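You operate a simulated robot arm through the tools that you are given. There is no shell and no other tool. Be economical: measure what you need, move in short steps, check, and stop when the job is done.

You run a simulated two-armed robot. Do the job below in one go: nothing can be reset, and whatever is moved stays where it is left.

JOB
Shut and latch the press cabinet door, then scour its glue marks off.
Fine: the scouring pad goes back on the roller cover. Set down upright: scouring pad. What is to be rubbed or washed off counts as gone when no trace of it is left.

It is judged by the outcome, as a careful person would: the job done as asked, and still so three seconds after it is handed in. It fails if anything else is knocked over, pushed out of place, dropped, spilled or broken. A push-on lid holds only when it is set on centred and level and pressed home; a screw cap is set on level and turned clockwise until tight.

ROBOT AND FRAMES
Two 7-joint arms with two-finger grippers on one trunk, hanging from a carriage that runs on a gantry, over the field with the corners [-2399, 603], [-2399, -577], [101, -577], [101, 603] (x, y) and turns from -351 to 336 degrees about z. Base frame: it is fixed where the carriage stands at the start and does not move with it; the origin is on the floor, on the carriage's upright axis, x ahead of it, y to its left, z up. Units: mm, degrees, N and s.
The left shoulder is at the start at [0, 236, 1390], the right one opposite. With the tool pointing down near the work surface each hand reaches from about 100 to 460 mm from the robot's upright axis, wherever it stands, measured 20 degrees to its own side. Places, roughly: press cabinet door [1000, -300, 1100]; wing latch [900, -400, 1200]. Payload 3.43 kg a hand.
Tool frame (each hand has its own): the origin (TCP) lies between the finger pads and is the grasp point; the fingertips stand 30 mm ahead of it; z points along the fingers, y is the line along which they close. Largest opening 104 mm; the body of the gripper starts 57 mm behind the TCP.
Orientation is that of the tool frame in the base frame, as [roll, pitch, yaw] about the fixed x, y, z axes, in that order (R = Rz(yaw) Ry(pitch) Rx(roll)). With the fingers straight down and closing along the base's y, the tool's x points along the base's -x, its y along +y and its z along -z.

CONTROLS
- The arms move only by the tool move_arm. It takes "left_increments", "right_increments" or both (then of equal length, played together; a hand with none holds still); each is a list of rows, each a list of 7 numbers: the shift along the base's x, y, z in cm, then the turn, a rotation vector about the base's x, y, z in degrees, then the opening, from 0 (shut) to 1 (fully open). In form: [[x, y, z, ax, ay, az, jaw], ...]. A call has 1 to 20 rows; each row is the pose to reach, as a shift and turn from the pose commanded when the call began. Each row takes 0.2 s and may step no farther than 50 mm and 8.6 degrees from the row before; otherwise, or with a gripper value out of range, the whole call is refused. A pose out of reach is approached as far as the arm can. The call stops where the force on the tool passes 40 N (or 10 N more than at its start, if that is more) or the arm is blocked; 0.2 s more then pass. Each finger travels about 45 mm/s and halts on what it meets, pressing with about 39 N; the grip force reading is that of the motor and also rises with nothing between the fingers. The clock runs only during rows and for 0.2 s after the last one: add rows that repeat a pose to give the fingers time. The reply holds the time, the measured pose of the TCP, the force on the tool along the base axes, the opening and the grip force, in the units named above and with some noise, with the torque about the TCP (base axes, N m) and any sound that the robot's microphone picked up.
- Cameras (640 x 400 px; columns grow to the right, rows downward): "scene" is now at [266.9, -41.1, 1522.5]; the picture's right is [-0.52, -0.85, 0.00], its down [-0.65, 0.40, -0.65] and it looks along [0.56, -0.34, -0.76] (base axes); focal length 214 px, centre (320, 200). "left" rides on the left gripper at [67, -18, -90] in its tool frame; the picture's right is [0.25, 0.97, 0.00], its down [-0.73, 0.19, -0.66] and it looks along [-0.64, 0.17, 0.75] (tool axes); focal length 218 px, centre (320, 200). "right" rides on the right gripper at [67, 18, -90] in its tool frame; the picture's right is [-0.25, 0.97, 0.00], its down [-0.73, -0.19, -0.66] and it looks along [-0.64, -0.17, 0.75] (tool axes); focal length 218 px, centre (320, 200).
- grab_frame(camera): a new picture of that camera. It takes no simulated time.
- lift_body(by): slides the trunk up (or, below 0, down) by that many mm; the arms and the scene camera ride with it, the base frame stays. It gives what a move gives, with no picture.
- drive_base(legs): drives the robot by 1 to 6 legs, each [ahead, left, turn to the left] in mm, mm and degrees, along the robot's own axes; the way and the turn of a leg run together, so that a leg with both is an arc; at most 1500 mm and 180 degrees a leg. The arms and the cameras ride along, it lands a little off, and it stops where it bumps. It keeps to its track: a leg is cut to what the track allows. It gives what a move gives.
- pan_tilt(pan, tilt): turns the head with the scene camera to pan (to the left, within 86 degrees either way) and tilt (down, from -29 to 69), counted from straight ahead of the robot. It gives what a move gives.
- measure_at(camera, pixels): for up to 12 pixels [column, row] of the newest picture of that camera ("zoom" is the newest enlarged one), the place [x, y, z] in the base frame of the surface seen there, good to about 2 mm. It takes no simulated time.
- inspect(camera, box): a new picture of the part [left, top, right, bottom] of that camera's present view, enlarged. It takes no simulated time.
- job_done(): hands the job in; it is judged then, once.

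Go step by step. Measure first, check grasps and placings, and put right what went wrong. The budget is 80 turns and 58 pictures, counting those below and the enlarged ones. Unless the task says otherwise, let go and move clear before handing in, and close with one line.

The tools are called after "Request:" by a JSON object that holds its "api" and its "payload". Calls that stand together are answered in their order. move_arm: Moves the arms, as the interface text tells. Its arguments: {"type":"object","properties":{"left_increments":{"type":"array","items":{"type":"array","items":{"type":"number"}}},"right_increments":{"type":"array","items":{"type":"array","items":{"type":"number"}}}},"required":[]} The other tools are called the same way: lift_body (by) slides the trunk up or down; drive_base (legs) drives the base; pan_tilt (pan, tilt) turns the head that bears the scene camera; grab_frame (camera) takes a picture; measure_at (camera, pixels) gives the place of the surface under pixels of a picture; inspect (camera, box) takes an enlarged picture of a part of a camera's view; job_done () hands the job in.

At the start:

```text
clock: 0.0
left_ee_pos: [469.6, 82.1, 999.1]
left_orientation: [180.0, 0.0, -180.0]
left_contact_force: [-0.2, 0.1, 0.6]
left_moment: [0.02, 0.01, 0.02]
left_width: 103.9
left_finger_force: 0.1
right_ee_pos: [408.6, -305.4, 999.6]
right_orientation: [-180.0, 0.1, -179.9]
right_contact_force: [-0.8, -0.3, -0.1]
right_moment: [0.02, -0.02, 0.04]
right_width: 104.3
right_finger_force: 0.0
trunk travel left (down, up): [-300.0, 340.0]
robot x, y, heading: [0.1, 0.4, -0.1]
head pan, tilt: [-31.5, 49.4]
```

scene: 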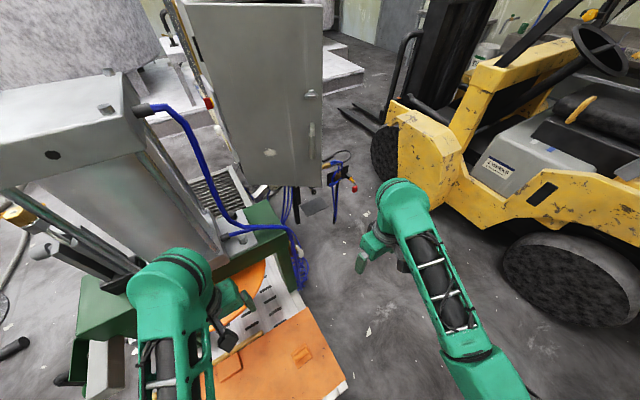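
right: 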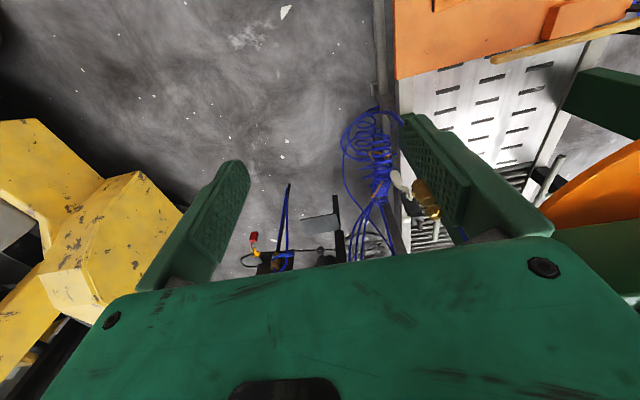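
left: 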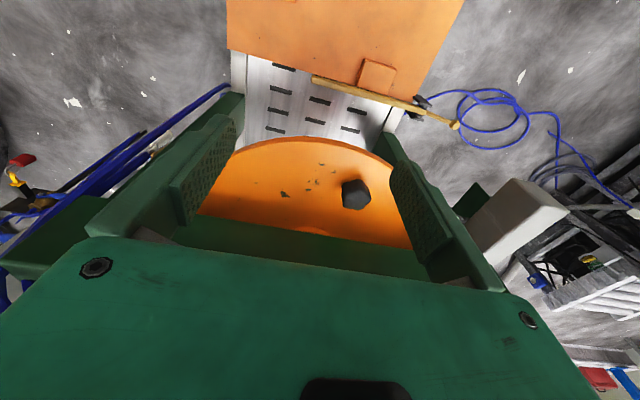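

The grey cabinet door fills about (190-325, 0-190) in the scene, with latches around (310,95) and (311,135). I'll enlarge that and the orange table, where the pad may be.

Request:
{"api": "inspect", "payload": {"camera": "scene", "box": [160, 0, 360, 200]}}

Request:
{"api": "inspect", "payload": {"camera": "scene", "box": [140, 240, 360, 400]}}

```text
2.00 times, centred on (260, 100) of scene
```

zoom: 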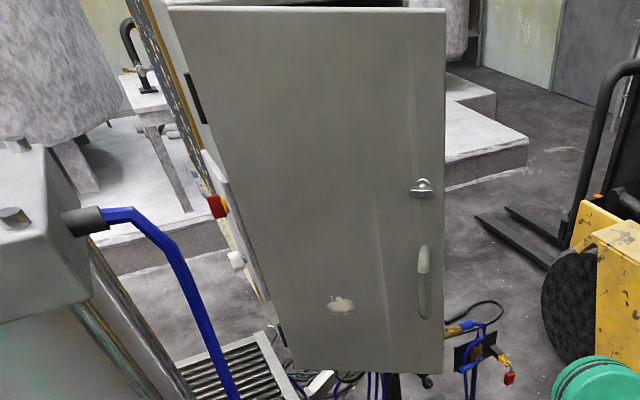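

```text
2.50 times, centred on (250, 320) of scene
```

zoom: 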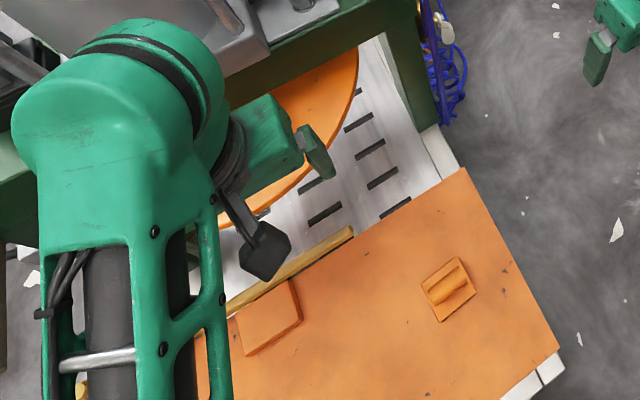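

On the orange cover lie a small block with a ridge at zoom (448,288) (likely the pad) and a flat orange square at (270,318). I'll measure these, plus door, latch, handle and stain in the scene.

Request:
{"api": "measure_at", "payload": {"camera": "zoom", "pixels": [[450, 292], [458, 259], [476, 291], [442, 321], [421, 288], [400, 310], [268, 318], [320, 250], [550, 345], [465, 170], [450, 282]]}}

Request:
{"api": "measure_at", "payload": {"camera": "scene", "pixels": [[196, 6], [319, 8], [318, 184], [222, 180], [270, 152], [250, 100], [371, 94], [310, 94], [311, 127], [311, 155], [300, 100], [323, 60]]}}

Request:
{"api": "inspect", "payload": {"camera": "scene", "box": [240, 70, 350, 200]}}

Request:
{"api": "inspect", "payload": {"camera": "scene", "box": [160, 0, 340, 90]}}

```text
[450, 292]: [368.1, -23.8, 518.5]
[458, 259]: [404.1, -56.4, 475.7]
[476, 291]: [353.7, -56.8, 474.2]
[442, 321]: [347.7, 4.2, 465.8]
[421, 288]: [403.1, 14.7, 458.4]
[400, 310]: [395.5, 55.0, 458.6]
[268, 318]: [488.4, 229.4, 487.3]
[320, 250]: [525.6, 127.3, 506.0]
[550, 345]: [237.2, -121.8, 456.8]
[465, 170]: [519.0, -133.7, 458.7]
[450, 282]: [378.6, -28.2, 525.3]
```

```text
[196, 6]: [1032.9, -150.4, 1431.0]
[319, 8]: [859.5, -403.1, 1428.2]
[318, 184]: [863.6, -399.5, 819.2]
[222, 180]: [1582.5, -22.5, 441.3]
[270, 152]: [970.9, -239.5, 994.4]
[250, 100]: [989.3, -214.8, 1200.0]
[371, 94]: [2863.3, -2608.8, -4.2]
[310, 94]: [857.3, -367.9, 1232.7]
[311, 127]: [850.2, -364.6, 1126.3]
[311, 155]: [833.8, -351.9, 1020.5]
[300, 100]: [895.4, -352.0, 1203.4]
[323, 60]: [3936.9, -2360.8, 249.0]
```

```text
3.08 times, centred on (295, 135) of scene
```

zoom: 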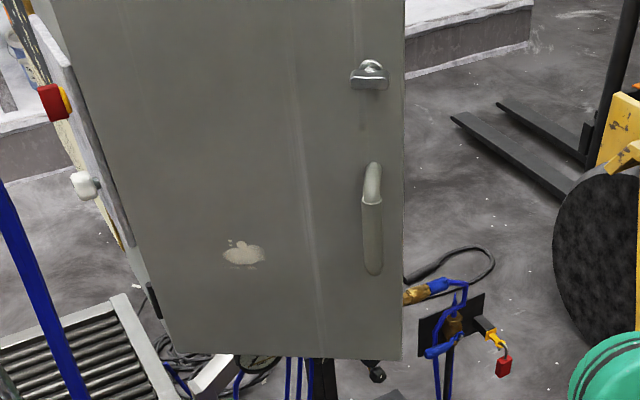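

```text
3.56 times, centred on (250, 45) of scene
```

zoom: 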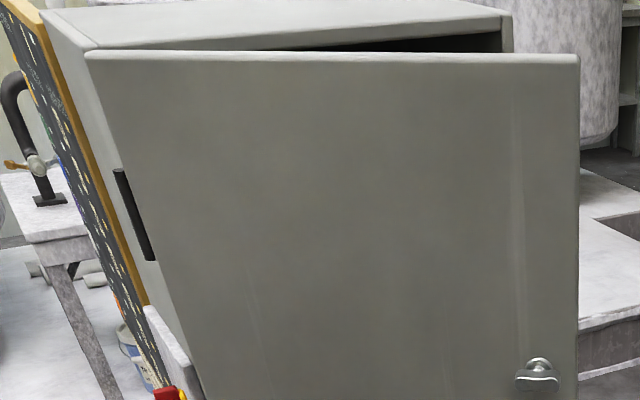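

The door is ajar, hinged on its left, with the wing latch at z≈1232, the handle at 1020–1130 and a glue mark near [971,-240,994]. Now I'll measure the cabinet's frame.

Request:
{"api": "measure_at", "payload": {"camera": "zoom", "pixels": [[90, 49], [42, 14], [508, 48], [507, 20], [490, 5], [505, 36], [300, 44], [572, 62], [92, 60], [538, 380], [522, 378], [555, 378]]}}

Request:
{"api": "inspect", "payload": {"camera": "scene", "box": [290, 75, 330, 175]}}

```text
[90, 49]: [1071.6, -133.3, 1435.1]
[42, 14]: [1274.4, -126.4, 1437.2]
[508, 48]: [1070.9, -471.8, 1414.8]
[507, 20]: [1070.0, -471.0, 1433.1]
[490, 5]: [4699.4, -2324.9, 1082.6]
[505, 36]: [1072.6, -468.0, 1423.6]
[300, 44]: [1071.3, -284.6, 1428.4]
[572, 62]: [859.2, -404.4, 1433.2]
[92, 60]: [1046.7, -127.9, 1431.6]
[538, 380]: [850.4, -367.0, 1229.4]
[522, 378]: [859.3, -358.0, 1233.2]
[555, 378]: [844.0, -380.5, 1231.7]
```

```text
4.00 times, centred on (310, 125) of scene
```

zoom: 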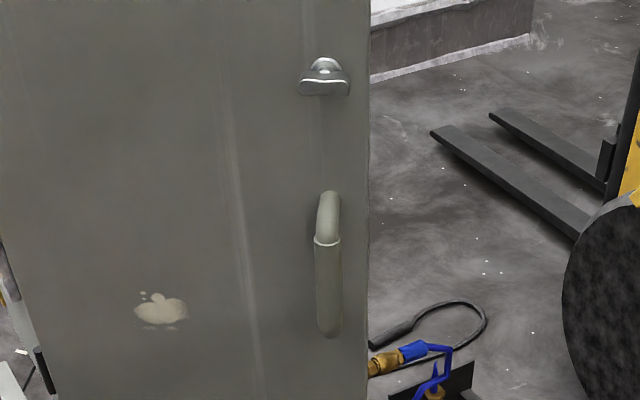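

The door is about 34° open, hinge near [1047,-128], and the cabinet front is at x≈1071. Before driving I'll measure nearby obstacles: the machine at left and the forklift at right.

Request:
{"api": "measure_at", "payload": {"camera": "scene", "pixels": [[142, 110], [110, 70], [20, 100], [50, 180], [205, 210], [190, 130], [405, 110], [470, 60], [440, 150], [400, 40], [575, 40], [250, 225]]}}

Request:
{"api": "pan_tilt", "payload": {"pan": 0, "tilt": 45}}

Request:
{"api": "grab_frame", "payload": {"camera": "scene"}}

```text
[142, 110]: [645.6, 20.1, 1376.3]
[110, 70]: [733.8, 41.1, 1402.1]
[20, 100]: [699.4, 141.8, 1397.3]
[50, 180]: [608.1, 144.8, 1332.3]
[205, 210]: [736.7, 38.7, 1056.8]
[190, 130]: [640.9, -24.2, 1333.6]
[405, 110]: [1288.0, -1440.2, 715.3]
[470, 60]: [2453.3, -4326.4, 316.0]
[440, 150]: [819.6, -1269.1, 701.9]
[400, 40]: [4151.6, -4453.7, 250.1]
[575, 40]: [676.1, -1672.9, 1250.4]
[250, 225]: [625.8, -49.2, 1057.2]
```

```text
clock: 1.0
left_ee_pos: [469.7, 82.4, 1000.2]
left_orientation: [180.0, 0.0, 179.9]
left_contact_force: [-0.1, -0.6, -0.2]
left_moment: [0.04, 0.03, -0.01]
left_width: 104.1
left_finger_force: 0.0
right_ee_pos: [408.5, -306.8, 1000.3]
right_orientation: [-179.9, 0.2, -179.9]
right_contact_force: [-0.3, 0.2, 0.1]
right_moment: [0.03, 0.0, -0.04]
right_width: 104.0
right_finger_force: 0.2
trunk travel left (down, up): [-300.0, 340.0]
robot x, y, heading: [-2.8, -0.4, -0.0]
head pan, tilt: [0.0, 45.0]
```

```text
49 pictures are left
```

scene: 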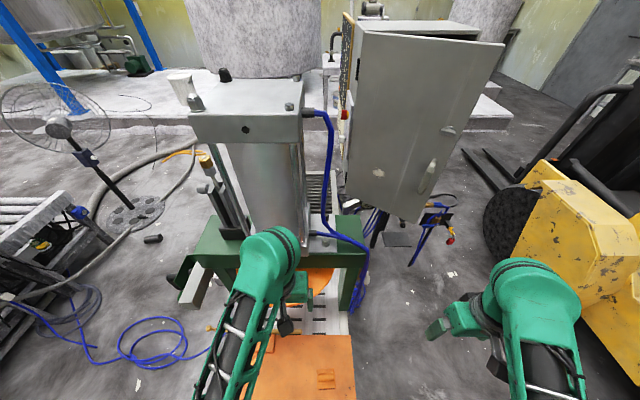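

The press column stands at x≈600–750, y>-60, with its hose; the door area at y<-100 is clear. I'll tuck the left arm back and up, and turn the right tool horizontal (pointing +x, fingers closing vertically).

Request:
{"api": "move_arm", "payload": {"left_increments": [[-1.5, 1, 2, 0, 0, 0, 1], [-3, 2, 4, 0, 0, 0, 1], [-4.5, 3, 6, 0, 0, 0, 1], [-6, 4, 8, 0, 0, 0, 1], [-7.5, 5, 10, 0, 0, 0, 1], [-9, 6, 12, 0, 0, 0, 1], [-10.5, 7, 14, 0, 0, 0, 1], [-12, 8, 16, 0, 0, 0, 1], [-13.5, 9, 18, 0, 0, 0, 1], [-15, 10, 20, 0, 0, 0, 1], [-16, 11, 20, 0, 0, 0, 1], [-17, 12, 20, 0, 0, 0, 1], [-18, 13, 20, 0, 0, 0, 1], [-19, 14, 20, 0, 0, 0, 1], [-20, 15, 20, 0, 0, 0, 1]], "right_increments": [[0.9, -0.3, 1.3, -4.62, -4.62, 4.62, 0.8], [1.8, -0.6, 2.6, -9.24, -9.24, 9.24, 0.6], [2.7, -0.9, 3.9, -13.86, -13.86, 13.86, 0.4], [3.6, -1.2, 5.2, -18.47, -18.47, 18.47, 0.2], [4.5, -1.5, 6.5, -23.09, -23.09, 23.09, 0], [5.4, -1.8, 7.8, -27.71, -27.71, 27.71, 0], [6.3, -2.1, 9.1, -32.33, -32.33, 32.33, 0], [7.2, -2.4, 10.4, -36.95, -36.95, 36.95, 0], [8.1, -2.7, 11.7, -41.57, -41.57, 41.57, 0], [9, -3, 13, -46.19, -46.19, 46.19, 0], [9.9, -3.3, 14.3, -50.81, -50.81, 50.81, 0], [10.8, -3.6, 15.6, -55.42, -55.42, 55.42, 0], [11.7, -3.9, 16.9, -60.04, -60.04, 60.04, 0], [12.6, -4.2, 18.2, -64.66, -64.66, 64.66, 0], [13.5, -4.5, 19.5, -69.28, -69.28, 69.28, 0]]}}

Request:
{"api": "grab_frame", "payload": {"camera": "right"}}

```text
clock: 4.2
left_ee_pos: [310.7, 193.3, 1029.3]
left_orientation: [179.9, 0.3, -179.9]
left_contact_force: [-0.2, -0.4, -0.2]
left_moment: [-0.04, -0.03, -0.01]
left_width: 104.0
left_finger_force: 0.1
left hand out of reach, approached as far as the arm can: row 3, 4, 5, 6, 7, 8, 9, 10, 11, 12, 13, 14, 15
right_ee_pos: [544.2, -349.9, 1197.0]
right_orientation: [-89.7, -0.2, -89.9]
right_contact_force: [-0.4, -0.4, 0.4]
right_moment: [0.01, 0.0, 0.07]
right_width: 0.0
right_finger_force: 34.0
trunk travel left (down, up): [-300.0, 340.0]
robot x, y, heading: [1.3, -1.2, -0.1]
head pan, tilt: [0.0, 45.0]
```

```text
48 pictures are left
```

right: 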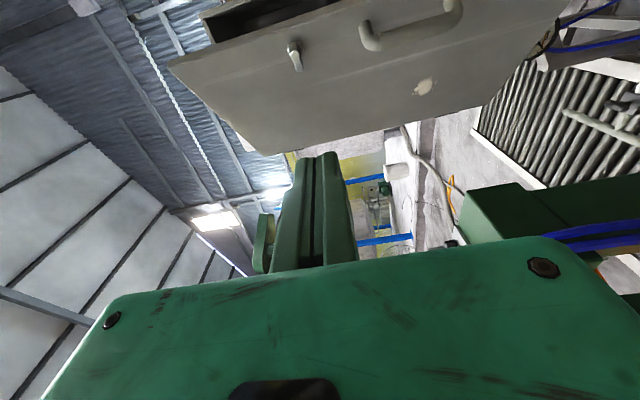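

The right hand is horizontal with its fingers shut. I'll drive nearer, keeping the tip short of the door.

Request:
{"api": "drive_base", "payload": {"legs": [[0, -180, 0], [95, 0, 0]]}}

Request:
{"api": "pan_tilt", "payload": {"pan": -10, "tilt": 35}}

Request:
{"api": "grab_frame", "payload": {"camera": "scene"}}

```text
clock: 6.4
left_ee_pos: [407.3, 15.3, 1029.2]
left_orientation: [180.0, 0.2, -179.9]
left_contact_force: [-0.3, 0.7, -0.2]
left_moment: [0.01, 0.04, 0.01]
left_width: 103.8
left_finger_force: 0.1
right_ee_pos: [642.4, -529.2, 1196.5]
right_orientation: [-89.8, -0.2, -90.0]
right_contact_force: [0.2, -0.6, 0.2]
right_moment: [-0.04, -0.02, 0.03]
right_width: 0.2
right_finger_force: 35.0
trunk travel left (down, up): [-300.0, 340.0]
robot x, y, heading: [96.8, -178.7, -0.1]
head pan, tilt: [0.0, 45.0]
```

```text
clock: 7.1
left_ee_pos: [406.4, 13.5, 1028.3]
left_orientation: [180.0, 0.2, -180.0]
left_contact_force: [0.9, 0.1, 0.2]
left_moment: [-0.02, -0.01, -0.01]
left_width: 104.2
left_finger_force: 0.0
right_ee_pos: [641.0, -529.0, 1195.5]
right_orientation: [-89.9, -0.2, -89.9]
right_contact_force: [0.3, -0.2, 0.0]
right_moment: [0.0, -0.04, -0.02]
right_width: 0.0
right_finger_force: 34.8
trunk travel left (down, up): [-300.0, 340.0]
robot x, y, heading: [102.0, -179.0, 0.1]
head pan, tilt: [-10.0, 35.0]
```

```text
47 pictures are left
```

scene: 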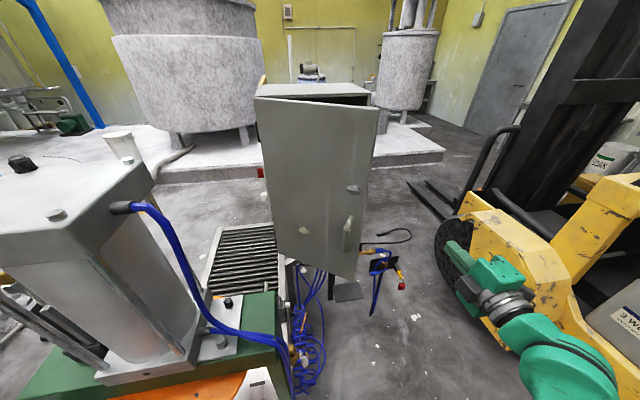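

The scene shows free space between hand and door. I'll go to the strip between latch and handle (z≈1178, y≈-385) and push along the door's arc.

Request:
{"api": "move_arm", "payload": {"right_increments": [[4, 3, -0.6, 0, 0, 0, 0], [8, 6, -1.2, 0, 0, 0, 0], [12, 9.5, -1.8, 0, 0, 0, 0], [15.5, 12.5, -1.8, 0, 0, 0, 0], [18, 14.4, -1.8, 0, 0, 0, 0], [19.5, 14.4, -1.8, 0, 0, 0, 0], [20.5, 14.4, -1.8, 0, 0, 0, 0], [21.5, 13.9, -1.8, 0, 0, 0, 0], [22.5, 13.3, -1.8, 0, 0, 0, 0], [23.5, 12.7, -1.8, 0, 0, 0, 0], [24.5, 12.2, -1.8, 0, 0, 0, 0], [25.5, 11.7, -1.8, 0, 0, 0, 0], [26.5, 11.3, -1.8, 0, 0, 0, 0], [27.5, 10.9, -1.8, 0, 0, 0, 0], [28.5, 10.6, -1.8, 0, 0, 0, 0], [29.5, 10.3, -1.8, 0, 0, 0, 0], [30.5, 10, -1.8, 0, 0, 0, 0]]}}

Request:
{"api": "grab_frame", "payload": {"camera": "scene"}}

```text
refused: row 1 steps farther than a row can; nothing moved
```

```text
46 pictures are left
```

scene: 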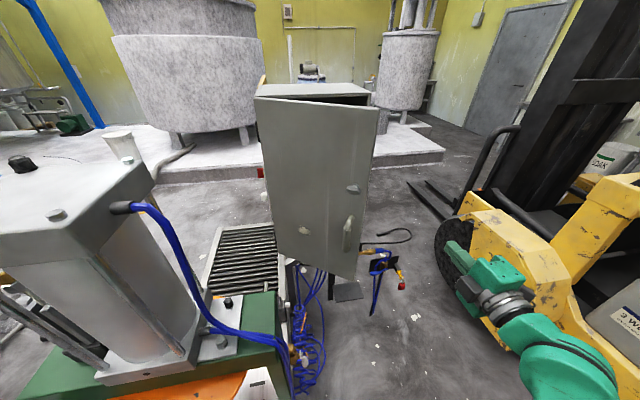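

Nothing moved, because the first row's step was just over 50 mm. I'll resend with smaller steps.

Request:
{"api": "move_arm", "payload": {"right_increments": [[3.5, 3, -0.5, 0, 0, 0, 0], [7, 6, -1, 0, 0, 0, 0], [10.5, 9, -1.5, 0, 0, 0, 0], [14, 12, -1.8, 0, 0, 0, 0], [17.5, 14.4, -1.8, 0, 0, 0, 0], [19.5, 14.4, -1.8, 0, 0, 0, 0], [20.5, 14.4, -1.8, 0, 0, 0, 0], [21.5, 13.9, -1.8, 0, 0, 0, 0], [22.5, 13.3, -1.8, 0, 0, 0, 0], [23.5, 12.7, -1.8, 0, 0, 0, 0], [24.5, 12.2, -1.8, 0, 0, 0, 0], [25.5, 11.7, -1.8, 0, 0, 0, 0], [26.5, 11.3, -1.8, 0, 0, 0, 0], [27.5, 10.9, -1.8, 0, 0, 0, 0], [28.5, 10.6, -1.8, 0, 0, 0, 0], [29.5, 10.3, -1.8, 0, 0, 0, 0], [30.5, 10, -1.8, 0, 0, 0, 0]]}}

Request:
{"api": "grab_frame", "payload": {"camera": "scene"}}

```text
clock: 10.7
left_ee_pos: [407.9, 13.0, 1028.5]
left_orientation: [180.0, 0.3, 179.9]
left_contact_force: [-0.6, -0.2, -0.2]
left_moment: [-0.02, 0.03, -0.05]
left_width: 104.1
left_finger_force: 0.0
right_ee_pos: [944.8, -430.0, 1176.7]
right_orientation: [-89.9, -0.1, -89.9]
right_contact_force: [-0.8, -0.1, 0.0]
right_moment: [-0.02, 0.02, -0.02]
right_width: 0.0
right_finger_force: 34.7
trunk travel left (down, up): [-300.0, 340.0]
robot x, y, heading: [95.8, -178.7, -0.0]
head pan, tilt: [-10.0, 35.0]
```

```text
45 pictures are left
```

scene: 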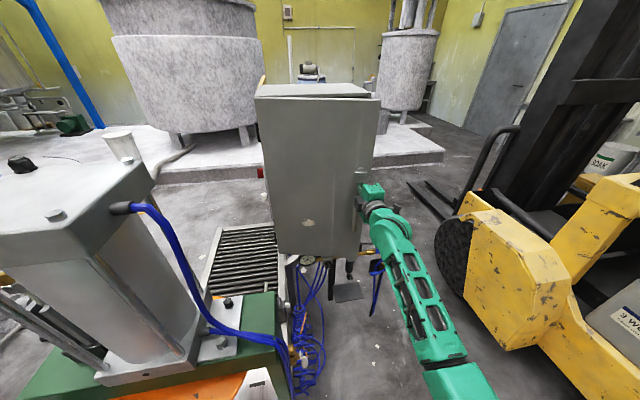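

The door is following, with the tip now at x≈975. I'll keep pushing until it seats.

Request:
{"api": "move_arm", "payload": {"right_increments": [[1, -0.2, 0, 0, 0, 0, 0], [2, -0.4, 0, 0, 0, 0, 0], [3, -0.5, 0, 0, 0, 0, 0], [4, -0.6, 0, 0, 0, 0, 0], [5, -0.7, 0, 0, 0, 0, 0], [5.5, -0.7, 0, 0, 0, 0, 0], [6, -0.7, 0, 0, 0, 0, 0], [6.5, -0.7, 0, 0, 0, 0, 0], [7, -0.7, 0, 0, 0, 0, 0], [7.5, -0.7, 0, 0, 0, 0, 0]]}}

Request:
{"api": "grab_frame", "payload": {"camera": "scene"}}

Request:
{"api": "grab_frame", "payload": {"camera": "right"}}

```text
clock: 12.9
left_ee_pos: [407.3, 13.5, 1029.1]
left_orientation: [-180.0, 0.1, 180.0]
left_contact_force: [0.5, -0.3, -0.2]
left_moment: [-0.02, 0.03, 0.02]
left_width: 104.1
left_finger_force: 0.0
right_ee_pos: [1005.4, -436.6, 1177.9]
right_orientation: [-89.9, 0.0, -89.9]
right_contact_force: [0.0, 0.2, 0.2]
right_moment: [-0.03, -0.03, 0.02]
right_width: 0.0
right_finger_force: 34.9
right hand out of reach, approached as far as the arm can: row 8, 9, 10
trunk travel left (down, up): [-300.0, 340.0]
robot x, y, heading: [102.3, -183.3, -0.2]
head pan, tilt: [-10.0, 35.0]
```

```text
44 pictures are left
```

scene: 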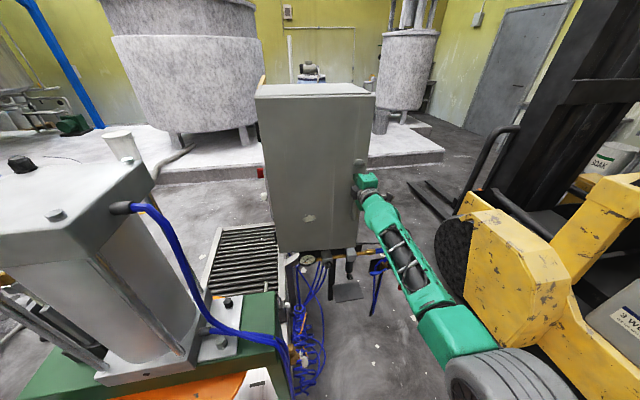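

```text
43 pictures are left
```

right: 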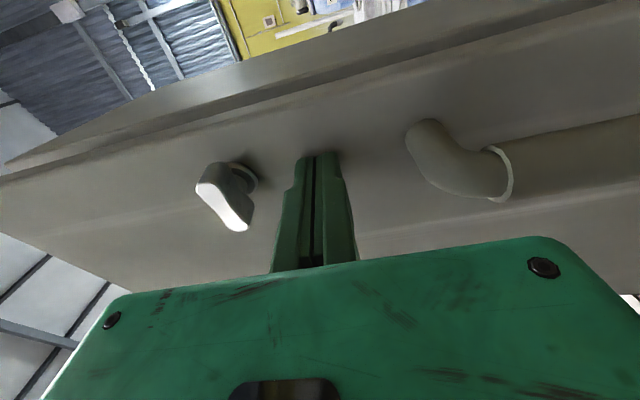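

The arm is at full stretch with the tip at x≈1035 and the door nearly flush. I'll retract, lower the trunk, and turn the robot left while sidestepping right to bring the right shoulder forward.

Request:
{"api": "move_arm", "payload": {"right_increments": [[-5, 0, 0, 0, 0, 0, 0], [-10, 0, 0, 0, 0, 0, 0], [-15, 0, 0, 0, 0, 0, 0], [-20, 0, 0, 0, 0, 0, 0], [-25, 0, 0, 0, 0, 0, 0], [-30, 0, 0, 0, 0, 0, 0]]}}

Request:
{"api": "drive_base", "payload": {"legs": [[0, -130, 0], [0, 0, 25]]}}

Request:
{"api": "lift_body", "payload": {"by": -130}}

Request:
{"api": "pan_tilt", "payload": {"pan": -35, "tilt": 25}}

Request:
{"api": "grab_frame", "payload": {"camera": "scene"}}

```text
clock: 14.3
left_ee_pos: [405.8, 14.1, 1028.7]
left_orientation: [-180.0, 0.1, 179.9]
left_contact_force: [-0.4, -0.3, -1.0]
left_moment: [0.01, -0.02, 0.05]
left_width: 103.9
left_finger_force: 0.1
right_ee_pos: [703.4, -438.9, 1174.8]
right_orientation: [-89.9, -0.1, -89.9]
right_contact_force: [-0.6, 0.2, -0.1]
right_moment: [0.07, 0.01, 0.0]
right_width: 0.0
right_finger_force: 34.7
trunk travel left (down, up): [-300.0, 340.0]
robot x, y, heading: [95.4, -176.7, 0.1]
head pan, tilt: [-10.0, 35.0]
```

```text
clock: 17.0
left_ee_pos: [291.6, -3.8, 1029.4]
left_orientation: [-180.0, 0.3, -153.9]
left_contact_force: [0.0, -0.1, -0.4]
left_moment: [0.0, 0.0, -0.02]
left_width: 104.0
left_finger_force: 0.1
right_ee_pos: [756.7, -278.9, 1175.5]
right_orientation: [-89.9, -0.1, -63.8]
right_contact_force: [0.1, -0.4, -0.7]
right_moment: [0.0, -0.01, 0.0]
right_width: 0.0
right_finger_force: 34.9
trunk travel left (down, up): [-300.0, 340.0]
robot x, y, heading: [96.3, -313.7, 26.0]
head pan, tilt: [-10.0, 35.0]
```

```text
clock: 18.5
left_ee_pos: [290.5, -4.2, 900.7]
left_orientation: [-180.0, 0.3, -153.9]
left_contact_force: [-0.3, 0.0, -1.3]
left_moment: [-0.02, 0.0, -0.01]
left_width: 104.1
left_finger_force: 0.1
right_ee_pos: [756.0, -278.9, 1046.9]
right_orientation: [-90.0, -0.1, -63.8]
right_contact_force: [0.0, -0.4, 0.9]
right_moment: [0.01, 0.02, 0.03]
right_width: 0.0
right_finger_force: 34.9
trunk travel left (down, up): [-170.0, 470.0]
robot x, y, heading: [90.2, -310.9, 26.1]
head pan, tilt: [-10.0, 35.0]
```

```text
clock: 19.4
left_ee_pos: [290.1, -3.2, 899.3]
left_orientation: [179.9, 0.2, -154.0]
left_contact_force: [-0.5, -0.1, 0.2]
left_moment: [0.0, 0.01, 0.04]
left_width: 103.7
left_finger_force: 0.1
right_ee_pos: [756.1, -278.8, 1046.3]
right_orientation: [-89.9, 0.0, -63.9]
right_contact_force: [-0.7, -0.2, 1.0]
right_moment: [0.03, -0.01, 0.02]
right_width: 0.2
right_finger_force: 34.8
trunk travel left (down, up): [-170.0, 470.0]
robot x, y, heading: [96.6, -311.0, 26.2]
head pan, tilt: [-35.0, 25.0]
```

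```text
42 pictures are left
```

scene: 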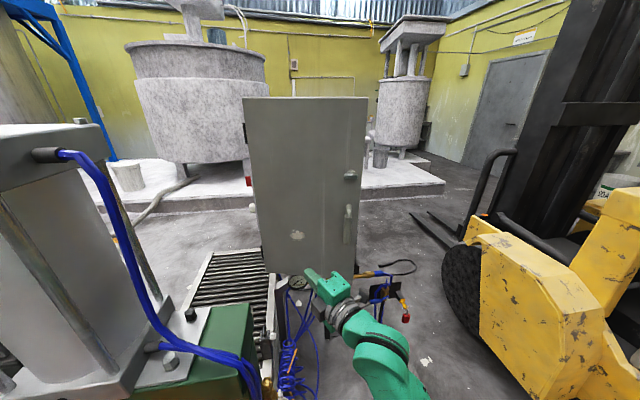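

The door looks nearly closed. I'll enlarge it and measure.

Request:
{"api": "inspect", "payload": {"camera": "scene", "box": [230, 85, 390, 285]}}

Request:
{"api": "measure_at", "payload": {"camera": "scene", "pixels": [[248, 108], [362, 104], [354, 265], [350, 175], [348, 212], [348, 238], [297, 236], [300, 180], [345, 175], [356, 175], [350, 160], [330, 180]]}}

Request:
{"api": "inspect", "payload": {"camera": "scene", "box": [330, 155, 370, 195]}}

```text
2.00 times, centred on (310, 185) of scene
```

zoom: 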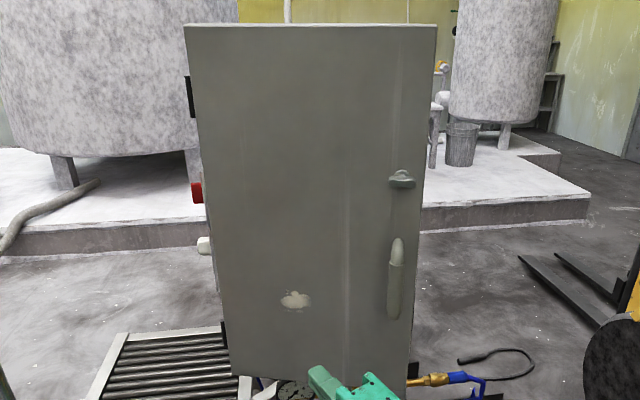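

```text
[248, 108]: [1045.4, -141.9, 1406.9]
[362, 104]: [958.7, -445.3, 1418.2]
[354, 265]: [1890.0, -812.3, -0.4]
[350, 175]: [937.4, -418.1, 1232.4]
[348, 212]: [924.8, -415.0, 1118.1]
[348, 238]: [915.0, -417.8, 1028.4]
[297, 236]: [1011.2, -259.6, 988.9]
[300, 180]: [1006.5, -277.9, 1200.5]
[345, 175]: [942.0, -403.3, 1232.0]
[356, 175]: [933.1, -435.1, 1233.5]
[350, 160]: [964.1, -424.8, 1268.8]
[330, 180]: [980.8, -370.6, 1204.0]
```

```text
10.00 times, centred on (350, 175) of scene
```

zoom: 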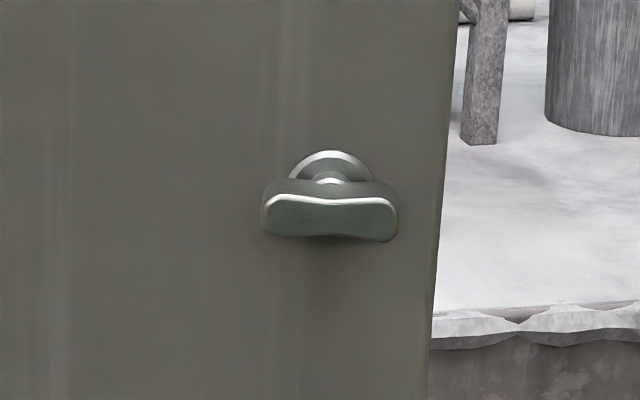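

The door has swung back ~16° open (free edge x≈959), so it needs holding shut while the wing is turned. I'll square the tool to +x, open the fingers about 50 mm above and below the wing (z≈1232), and stop just before it.

Request:
{"api": "move_arm", "payload": {"right_increments": [[0, -2, 3, 0, 0, -4, 0.2], [0, -4, 6, 0, 0, -8, 0.4], [0, -7, 9, 0, 0, -12, 0.5], [2, -10, 12, 0, 0, -16, 0.5], [4, -12, 15, 0, 0, -20, 0.5], [6, -14, 18.5, 0, 0, -24, 0.5], [8, -14.1, 18.6, 0, 0, -26, 0.5], [8.5, -14.1, 18.6, 0, 0, -26, 0.5]]}}

Request:
{"api": "grab_frame", "payload": {"camera": "right"}}

Request:
{"api": "inspect", "payload": {"camera": "scene", "box": [290, 110, 450, 270]}}

```text
clock: 21.2
left_ee_pos: [290.3, -3.3, 899.4]
left_orientation: [179.9, 0.2, -153.9]
left_contact_force: [-0.6, -0.3, -0.4]
left_moment: [-0.02, 0.01, 0.01]
left_width: 104.0
left_finger_force: 0.0
right_ee_pos: [843.0, -421.4, 1230.9]
right_orientation: [-89.9, -0.1, -90.0]
right_contact_force: [-0.3, -0.4, -0.1]
right_moment: [0.0, -0.01, 0.01]
right_width: 52.0
right_finger_force: 0.1
trunk travel left (down, up): [-170.0, 470.0]
robot x, y, heading: [99.6, -312.8, 26.2]
head pan, tilt: [-35.0, 25.0]
```

```text
39 pictures are left
```

right: 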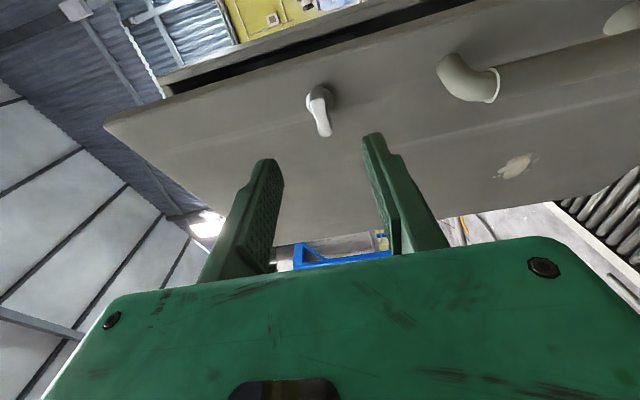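

```text
2.50 times, centred on (370, 190) of scene
```

zoom: 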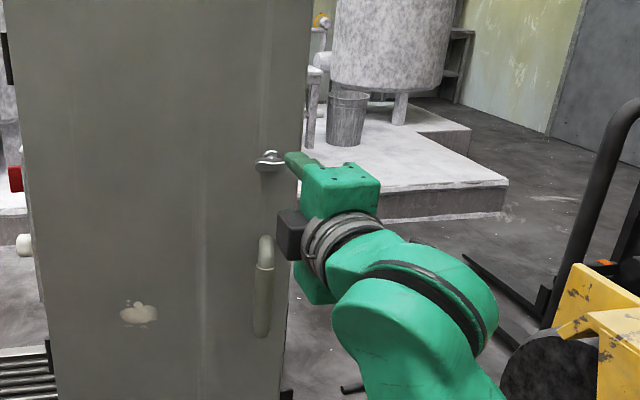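

The wing lies between the finger lines in the right view at (318,105). I'll measure it there.

Request:
{"api": "measure_at", "payload": {"camera": "right", "pixels": [[316, 92], [318, 110], [325, 131], [333, 92], [350, 110], [290, 115], [515, 165], [110, 122]]}}

```text
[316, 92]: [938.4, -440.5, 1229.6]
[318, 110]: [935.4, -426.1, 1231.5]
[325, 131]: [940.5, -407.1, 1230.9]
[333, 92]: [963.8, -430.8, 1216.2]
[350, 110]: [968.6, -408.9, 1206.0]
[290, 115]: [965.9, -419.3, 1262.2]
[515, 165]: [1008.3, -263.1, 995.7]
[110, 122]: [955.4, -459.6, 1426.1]
```

The wing is centred at about [938,-423,1230]. I'll push the door shut with the tips above and below the wing, following its arc.

Request:
{"api": "move_arm", "payload": {"right_increments": [[4, -0.1, 0, 0, 0, 0, 0.5], [7.5, -0.2, 0, 0, 0, 0, 0.5], [8.5, -0.2, 0, 0, 0, 0, 0.5], [9.5, -0.3, 0, 0, 0, 0, 0.5], [10.5, -0.6, 0, 0, 0, 0, 0.5], [11.5, -0.9, 0, 0, 0, 0, 0.5], [12.5, -1.1, 0, 0, 0, 0, 0.5], [13.5, -1.2, 0, 0, 0, 0, 0.5], [14.5, -1.3, 0, 0, 0, 0, 0.5], [15.5, -1.4, 0, 0, 0, 0, 0.5], [16, -1.5, 0, 0, 0, 0, 0.5], [16.5, -1.5, 0, 0, 0, 0, 0.5], [17, -1.5, 0, 0, 0, 0, 0.5], [17.5, -1.5, 0, 0, 0, 0, 0.5], [18, -1.5, 0, 0, 0, 0, 0.5]]}}

Request:
{"api": "grab_frame", "payload": {"camera": "right"}}

```text
clock: 24.4
left_ee_pos: [289.1, -3.9, 899.2]
left_orientation: [180.0, 0.2, -153.9]
left_contact_force: [0.2, -0.1, -0.9]
left_moment: [-0.04, 0.0, 0.0]
left_width: 103.8
left_finger_force: 0.1
right_ee_pos: [1020.3, -434.3, 1231.5]
right_orientation: [-89.9, -0.1, -89.7]
right_contact_force: [-5.6, -0.3, -1.4]
right_moment: [0.05, 0.17, -0.09]
right_width: 51.0
right_finger_force: 0.1
trunk travel left (down, up): [-170.0, 470.0]
robot x, y, heading: [96.3, -312.3, 25.8]
head pan, tilt: [-35.0, 25.0]
```

```text
37 pictures are left
```

right: 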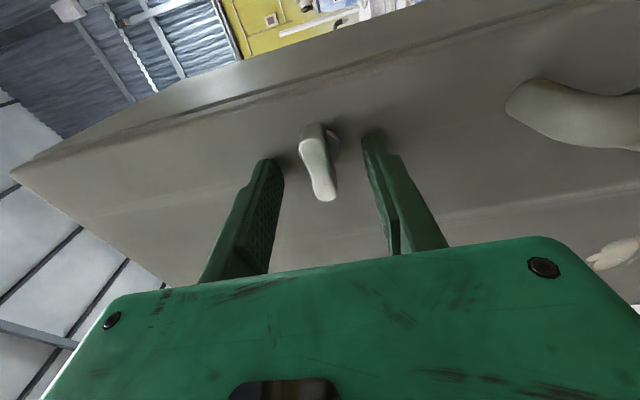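

The force of 5.6 N with tips at x≈1050 says the door is seated. I'll measure the wing here before gripping.

Request:
{"api": "measure_at", "payload": {"camera": "right", "pixels": [[308, 130], [316, 165], [326, 196], [336, 145], [30, 170], [420, 120]]}}

```text
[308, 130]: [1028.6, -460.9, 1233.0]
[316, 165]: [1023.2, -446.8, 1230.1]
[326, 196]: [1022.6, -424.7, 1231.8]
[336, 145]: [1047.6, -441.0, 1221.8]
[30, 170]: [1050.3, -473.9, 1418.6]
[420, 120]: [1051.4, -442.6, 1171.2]
```

The wing spans y −462…−423. I'll centre on y≈−443, back the tips off to clear its base collar, and grip it.

Request:
{"api": "move_arm", "payload": {"right_increments": [[0, -0.9, 0, 0, 0, 0, 0.4], [0, -0.9, 0, 0, 0, 0, 0.3], [-0.8, -0.9, -0.05, 0, 0, 0, 0.1], [-0.8, -0.9, -0.05, 0, 0, 0, 0], [-0.8, -0.9, -0.05, 0, 0, 0, 0], [-0.8, -0.9, -0.05, 0, 0, 0, 0]]}}

Request:
{"api": "grab_frame", "payload": {"camera": "right"}}

```text
clock: 25.8
left_ee_pos: [291.1, -3.4, 899.3]
left_orientation: [-180.0, 0.1, -153.8]
left_contact_force: [-0.2, -0.4, -0.1]
left_moment: [0.04, 0.02, 0.0]
left_width: 103.8
left_finger_force: 0.1
right_ee_pos: [1013.9, -442.8, 1230.7]
right_orientation: [-90.0, -0.1, -89.9]
right_contact_force: [-1.1, -2.2, -4.1]
right_moment: [0.09, 0.1, 0.24]
right_width: 15.5
right_finger_force: 44.8
trunk travel left (down, up): [-170.0, 470.0]
robot x, y, heading: [97.3, -313.9, 26.2]
head pan, tilt: [-35.0, 25.0]
```

```text
36 pictures are left
```

right: 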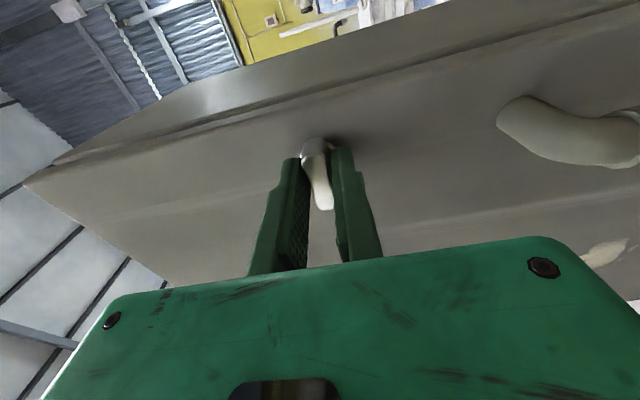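

The wing is gripped (15.5 mm, 45 N). I'll press in slightly and try a clockwise turn (+x axis) in small steps.

Request:
{"api": "move_arm", "payload": {"right_increments": [[0.5, 0, 0, 0, 0, 0, 0], [0.8, 0, 0, 0, 0, 0, 0], [0.8, 0, 0, 5, 0, 0, 0], [0.8, 0, 0, 10, 0, 0, 0], [0.8, 0, 0, 15, 0, 0, 0], [0.8, 0, 0, 20, 0, 0, 0]]}}

Request:
{"api": "grab_frame", "payload": {"camera": "right"}}

```text
clock: 27.2
left_ee_pos: [289.2, -3.2, 898.6]
left_orientation: [-179.9, 0.3, -153.9]
left_contact_force: [-0.5, 1.0, -0.2]
left_moment: [0.0, 0.01, -0.01]
left_width: 103.9
left_finger_force: 0.1
right_ee_pos: [1019.4, -444.1, 1228.4]
right_orientation: [-89.9, 20.0, -89.9]
right_contact_force: [-8.4, 1.1, -3.9]
right_moment: [-0.03, 0.02, 0.39]
right_width: 15.8
right_finger_force: 45.1
trunk travel left (down, up): [-170.0, 470.0]
robot x, y, heading: [95.5, -314.9, 26.1]
head pan, tilt: [-35.0, 25.0]
```

```text
35 pictures are left
```

right: 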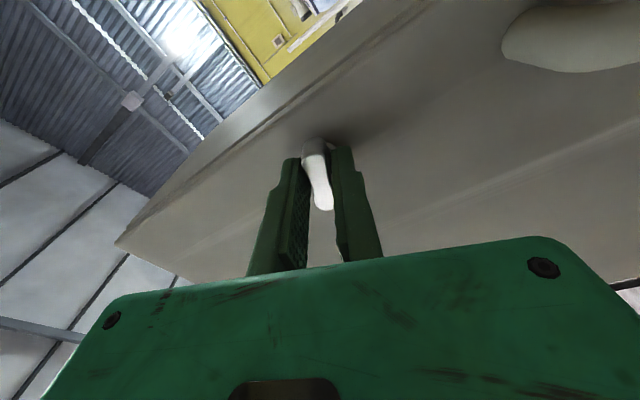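

It turns freely clockwise. I'll continue toward 90° total.

Request:
{"api": "move_arm", "payload": {"right_increments": [[0, 0, 0, 7, 0, 0, 0], [0, 0, 0, 14, 0, 0, 0], [0, 0, 0, 21, 0, 0, 0], [0, 0, 0, 28, 0, 0, 0], [0, 0, 0, 35, 0, 0, 0], [0, 0, 0, 42, 0, 0, 0], [0, 0, 0, 49, 0, 0, 0], [0, 0, 0, 56, 0, 0, 0], [0, 0, 0, 63, 0, 0, 0], [0, 0, 0, 70, 0, 0, 0], [0, 0, 0, 73, 0, 0, 0]]}}

Request:
{"api": "grab_frame", "payload": {"camera": "right"}}

```text
clock: 29.6
left_ee_pos: [286.8, -2.2, 899.1]
left_orientation: [179.8, 0.1, -153.8]
left_contact_force: [1.2, -0.2, -0.7]
left_moment: [0.02, 0.01, -0.01]
left_width: 104.2
left_finger_force: 0.1
right_ee_pos: [1018.4, -442.5, 1228.8]
right_orientation: [90.3, 87.0, 90.1]
right_contact_force: [-12.9, 8.0, -7.4]
right_moment: [-1.35, 0.48, 0.57]
right_width: 16.0
right_finger_force: 44.9
trunk travel left (down, up): [-170.0, 470.0]
robot x, y, heading: [98.8, -313.9, 26.5]
head pan, tilt: [-35.0, 25.0]
```

```text
34 pictures are left
```

right: 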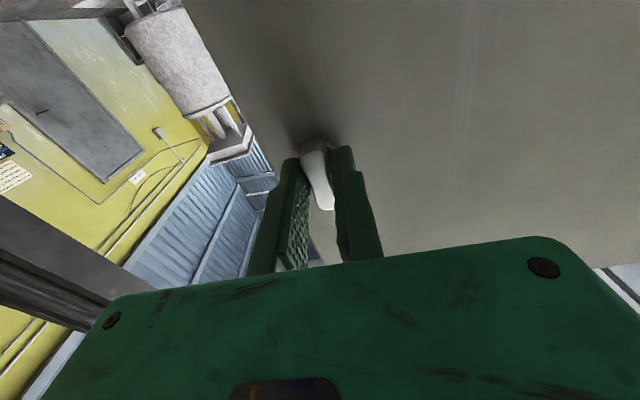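

A torque of −1.35 N·m at ~93° shows the wing at its stop. I'll let go, back off straight, and see whether the door stays.

Request:
{"api": "move_arm", "payload": {"right_increments": [[0, 0, 0, -2, 0, 0, 0.05], [0, 0, 0, -2, 0, 0, 0.35], [0, 0, 0, -2, 0, 0, 0.4], [-0.5, 0, 0, -2, 0, 0, 0.4], [-4, 0, 0, -2, 0, 0, 0.4], [-8, 0, 0, -2, 0, 0, 0.4], [-12, 0, 0, -2, 0, 0, 0.4], [-16, 0, 0, -2, 0, 0, 0.4], [-20, 0, 0, -2, 0, 0, 0.4], [-24, -4, 0, -2, 0, 0, 0.4], [-28, -8, 0, -2, 0, 0, 0.4]]}}

Request:
{"api": "inspect", "payload": {"camera": "scene", "box": [230, 85, 390, 285]}}

Request:
{"api": "measure_at", "payload": {"camera": "zoom", "pixels": [[190, 40], [425, 40], [400, 340], [296, 300], [402, 180], [385, 260], [282, 292], [310, 300], [300, 200]]}}

```text
refused: row 10 steps farther than a row can; nothing moved
```

```text
2.00 times, centred on (310, 185) of scene
```

zoom: 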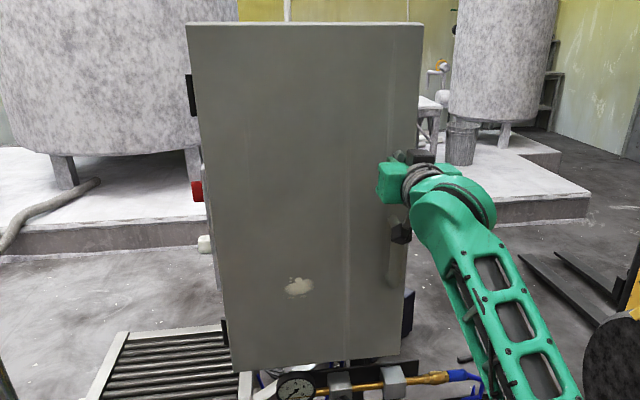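

```text
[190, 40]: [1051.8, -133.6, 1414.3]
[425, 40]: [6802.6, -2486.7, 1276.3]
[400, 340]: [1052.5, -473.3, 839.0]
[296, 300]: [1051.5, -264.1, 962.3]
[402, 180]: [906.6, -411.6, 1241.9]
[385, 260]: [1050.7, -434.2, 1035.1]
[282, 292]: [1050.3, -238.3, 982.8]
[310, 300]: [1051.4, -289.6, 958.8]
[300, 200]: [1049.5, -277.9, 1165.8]
```

The pull-out was refused on one row. I'll resend the release with smaller steps.

Request:
{"api": "move_arm", "payload": {"right_increments": [[0, 0, 0, -2, 0, 0, 0.05], [0, 0, 0, -2, 0, 0, 0.35], [0, 0, 0, -2, 0, 0, 0.4], [-0.5, 0, 0, -2, 0, 0, 0.4], [-4, 0, 0, -2, 0, 0, 0.4], [-8, 0, 0, -2, 0, 0, 0.4], [-12, 0, 0, -2, 0, 0, 0.4], [-16, 0, 0, -2, 0, 0, 0.4], [-20, 0, 0, -2, 0, 0, 0.4], [-23, -3, 0, -2, 0, 0, 0.4], [-26, -6, 0, -2, 0, 0, 0.4], [-29, -9, 0, -2, 0, 0, 0.4], [-32, -12, 0, -2, 0, 0, 0.4]]}}

Request:
{"api": "inspect", "payload": {"camera": "scene", "box": [230, 85, 390, 285]}}

Request:
{"api": "measure_at", "payload": {"camera": "zoom", "pixels": [[190, 40], [415, 40], [400, 340], [296, 285], [400, 180], [385, 260], [286, 287], [310, 287], [300, 200], [298, 278], [298, 294]]}}

```text
clock: 32.4
left_ee_pos: [289.3, -3.8, 900.1]
left_orientation: [-180.0, 0.3, -153.9]
left_contact_force: [-0.2, 0.7, -0.1]
left_moment: [0.01, 0.01, -0.02]
left_width: 104.0
left_finger_force: 0.0
right_ee_pos: [699.1, -565.5, 1232.8]
right_orientation: [82.8, 89.1, 82.8]
right_contact_force: [-0.5, 0.4, 0.2]
right_moment: [-0.03, 0.05, 0.02]
right_width: 41.7
right_finger_force: 0.0
trunk travel left (down, up): [-170.0, 470.0]
robot x, y, heading: [97.1, -312.1, 26.0]
head pan, tilt: [-35.0, 25.0]
```

```text
2.00 times, centred on (310, 185) of scene
```

zoom: 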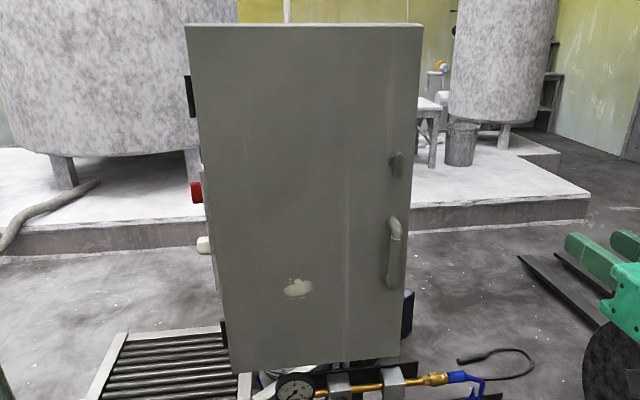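

```text
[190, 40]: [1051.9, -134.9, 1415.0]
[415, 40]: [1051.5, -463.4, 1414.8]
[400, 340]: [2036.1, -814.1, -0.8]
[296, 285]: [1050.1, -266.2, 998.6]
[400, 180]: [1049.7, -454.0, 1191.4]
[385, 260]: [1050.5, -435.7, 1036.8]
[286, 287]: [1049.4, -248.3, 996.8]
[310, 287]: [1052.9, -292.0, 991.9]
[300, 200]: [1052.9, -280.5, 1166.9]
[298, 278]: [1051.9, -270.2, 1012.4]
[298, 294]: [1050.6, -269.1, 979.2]
```

The wing is now vertical and the door sits flush at x≈1051 with the hand clear, so it is shut and latched. The mark is at about y −245…−293, z 978…1013. Next I'll turn the hand downward (closing along x, to match the pad's ridge along y) and bring it to pad-picking posture.

Request:
{"api": "move_arm", "payload": {"right_increments": [[-1.5, 1.8, -2, -4.33, 4.33, 4.33, 0.6], [-3, 3.6, -4.5, -8.66, 8.66, 8.66, 0.6], [-4.5, 5.4, -7, -13, 13, 13, 0.6], [-6, 7.2, -9.5, -17.3, 17.3, 17.3, 0.6], [-7.5, 9, -12, -21.65, 21.65, 21.65, 0.6], [-9, 10.8, -14.5, -26, 26, 26, 0.6], [-10.5, 12.6, -17, -30.3, 30.3, 30.3, 0.6], [-12, 14.4, -19.5, -34.6, 34.6, 34.6, 0.6], [-13.5, 16.2, -22, -39, 39, 39, 0.6], [-15, 18, -24.5, -43.3, 43.3, 43.3, 0.6], [-16.5, 20, -27, -47.6, 47.6, 47.6, 0.6], [-18, 22, -29.5, -52, 52, 52, 0.6], [-19.5, 24, -32, -56.3, 56.3, 56.3, 0.6], [-21, 26, -34, -60.6, 60.6, 60.6, 0.6], [-22, 28, -36, -65, 65, 65, 0.6], [-22.7, 29.3, -36.3, -69.28, 69.28, 69.28, 0.6]]}}

Request:
{"api": "drive_base", "payload": {"legs": [[30, 255, 0]]}}

Request:
{"api": "pan_tilt", "payload": {"pan": -20, "tilt": 62}}

Request:
{"api": "grab_frame", "payload": {"camera": "scene"}}

Request:
{"api": "grab_frame", "payload": {"camera": "right"}}

```text
clock: 35.8
left_ee_pos: [290.5, -2.3, 900.9]
left_orientation: [180.0, 0.3, -153.9]
left_contact_force: [0.0, -0.5, 0.7]
left_moment: [0.0, -0.03, -0.04]
left_width: 103.8
left_finger_force: 0.0
right_ee_pos: [475.7, -269.8, 868.6]
right_orientation: [-179.9, 0.1, -91.0]
right_contact_force: [-0.2, 0.1, 0.4]
right_moment: [-0.02, -0.01, -0.02]
right_width: 62.3
right_finger_force: 0.1
trunk travel left (down, up): [-170.0, 470.0]
robot x, y, heading: [96.7, -312.7, 26.3]
head pan, tilt: [-35.0, 25.0]
```

```text
clock: 37.7
left_ee_pos: [206.7, 238.2, 899.7]
left_orientation: [-179.9, 0.3, -154.0]
left_contact_force: [-0.9, -0.1, -0.2]
left_moment: [-0.02, 0.0, -0.02]
left_width: 103.8
left_finger_force: 0.2
right_ee_pos: [392.0, -30.4, 869.7]
right_orientation: [-179.9, 0.3, -91.0]
right_contact_force: [-0.2, 0.0, 0.5]
right_moment: [-0.03, -0.01, -0.01]
right_width: 62.5
right_finger_force: 0.0
trunk travel left (down, up): [-170.0, 470.0]
robot x, y, heading: [14.4, -69.7, 26.0]
head pan, tilt: [-35.0, 25.0]
```

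```text
clock: 38.7
left_ee_pos: [207.0, 238.3, 898.8]
left_orientation: [-179.9, 0.3, -154.0]
left_contact_force: [0.2, -0.6, 0.6]
left_moment: [0.03, 0.01, 0.02]
left_width: 103.9
left_finger_force: 0.1
right_ee_pos: [392.0, -31.1, 869.1]
right_orientation: [-179.9, 0.2, -91.0]
right_contact_force: [-0.5, 0.1, 0.2]
right_moment: [0.02, 0.01, -0.01]
right_width: 62.5
right_finger_force: 0.0
trunk travel left (down, up): [-170.0, 470.0]
robot x, y, heading: [12.3, -64.9, 25.8]
head pan, tilt: [-20.0, 62.0]
```

```text
31 pictures are left
```

scene: 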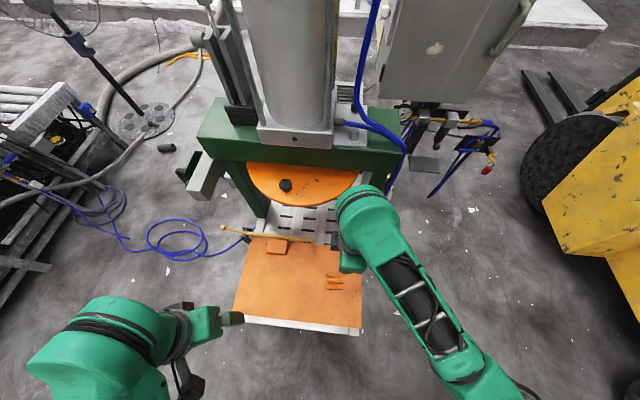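

```text
30 pictures are left
```

right: 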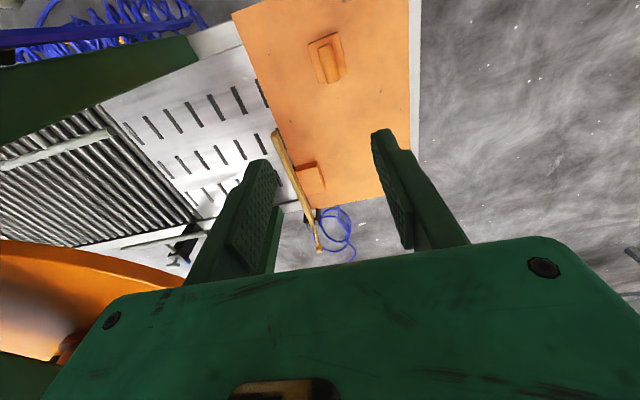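

The pad shows in the right view at (328,58). I'll enlarge and measure it.

Request:
{"api": "inspect", "payload": {"camera": "right", "box": [290, 20, 370, 100]}}

Request:
{"api": "measure_at", "payload": {"camera": "right", "pixels": [[309, 43], [338, 33], [346, 75], [318, 83], [328, 50], [323, 50], [334, 48], [328, 75], [300, 60], [360, 60], [326, 62], [332, 62]]}}

```text
5.00 times, centred on (330, 60) of right
```

zoom: 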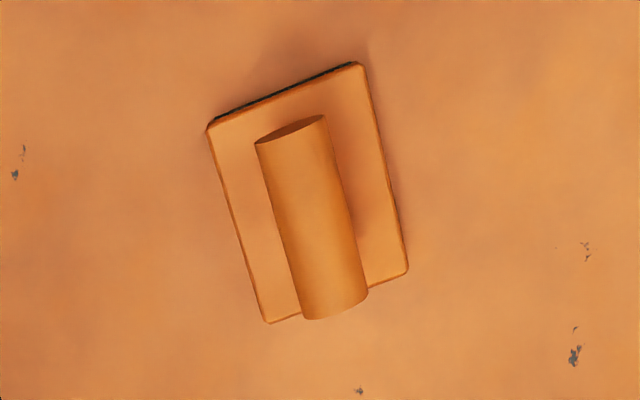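

```text
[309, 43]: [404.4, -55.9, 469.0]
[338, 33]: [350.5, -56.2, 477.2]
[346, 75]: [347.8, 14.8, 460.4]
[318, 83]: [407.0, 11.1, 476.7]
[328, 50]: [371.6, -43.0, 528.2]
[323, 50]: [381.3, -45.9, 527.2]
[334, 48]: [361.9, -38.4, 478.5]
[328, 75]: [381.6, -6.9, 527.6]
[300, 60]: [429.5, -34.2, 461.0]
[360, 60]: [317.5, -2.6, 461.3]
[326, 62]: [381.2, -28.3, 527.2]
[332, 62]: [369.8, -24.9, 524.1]
```

The pad is 57×70 mm, centre about [377,-22], top z≈477, with a handle cylinder along y topping out at z≈528. I'll lower the trunk, then align above it.

Request:
{"api": "lift_body", "payload": {"by": -165}}

Request:
{"api": "grab_frame", "payload": {"camera": "right"}}

```text
clock: 40.6
left_ee_pos: [206.9, 238.7, 734.5]
left_orientation: [180.0, 0.4, -154.0]
left_contact_force: [0.1, 0.2, 0.3]
left_moment: [-0.01, 0.0, 0.0]
left_width: 103.9
left_finger_force: 0.1
right_ee_pos: [390.6, -29.7, 704.5]
right_orientation: [-179.8, 0.1, -91.0]
right_contact_force: [0.1, -0.2, 0.4]
right_moment: [0.01, 0.0, 0.04]
right_width: 62.5
right_finger_force: 0.0
trunk travel left (down, up): [-5.0, 635.0]
robot x, y, heading: [16.8, -71.2, 25.9]
head pan, tilt: [-20.0, 62.0]
```

```text
28 pictures are left
```

right: 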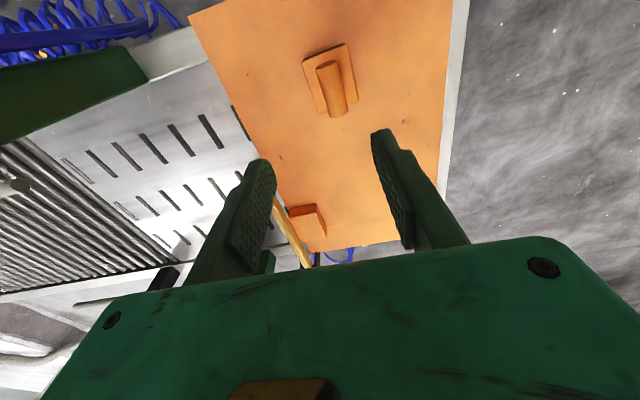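

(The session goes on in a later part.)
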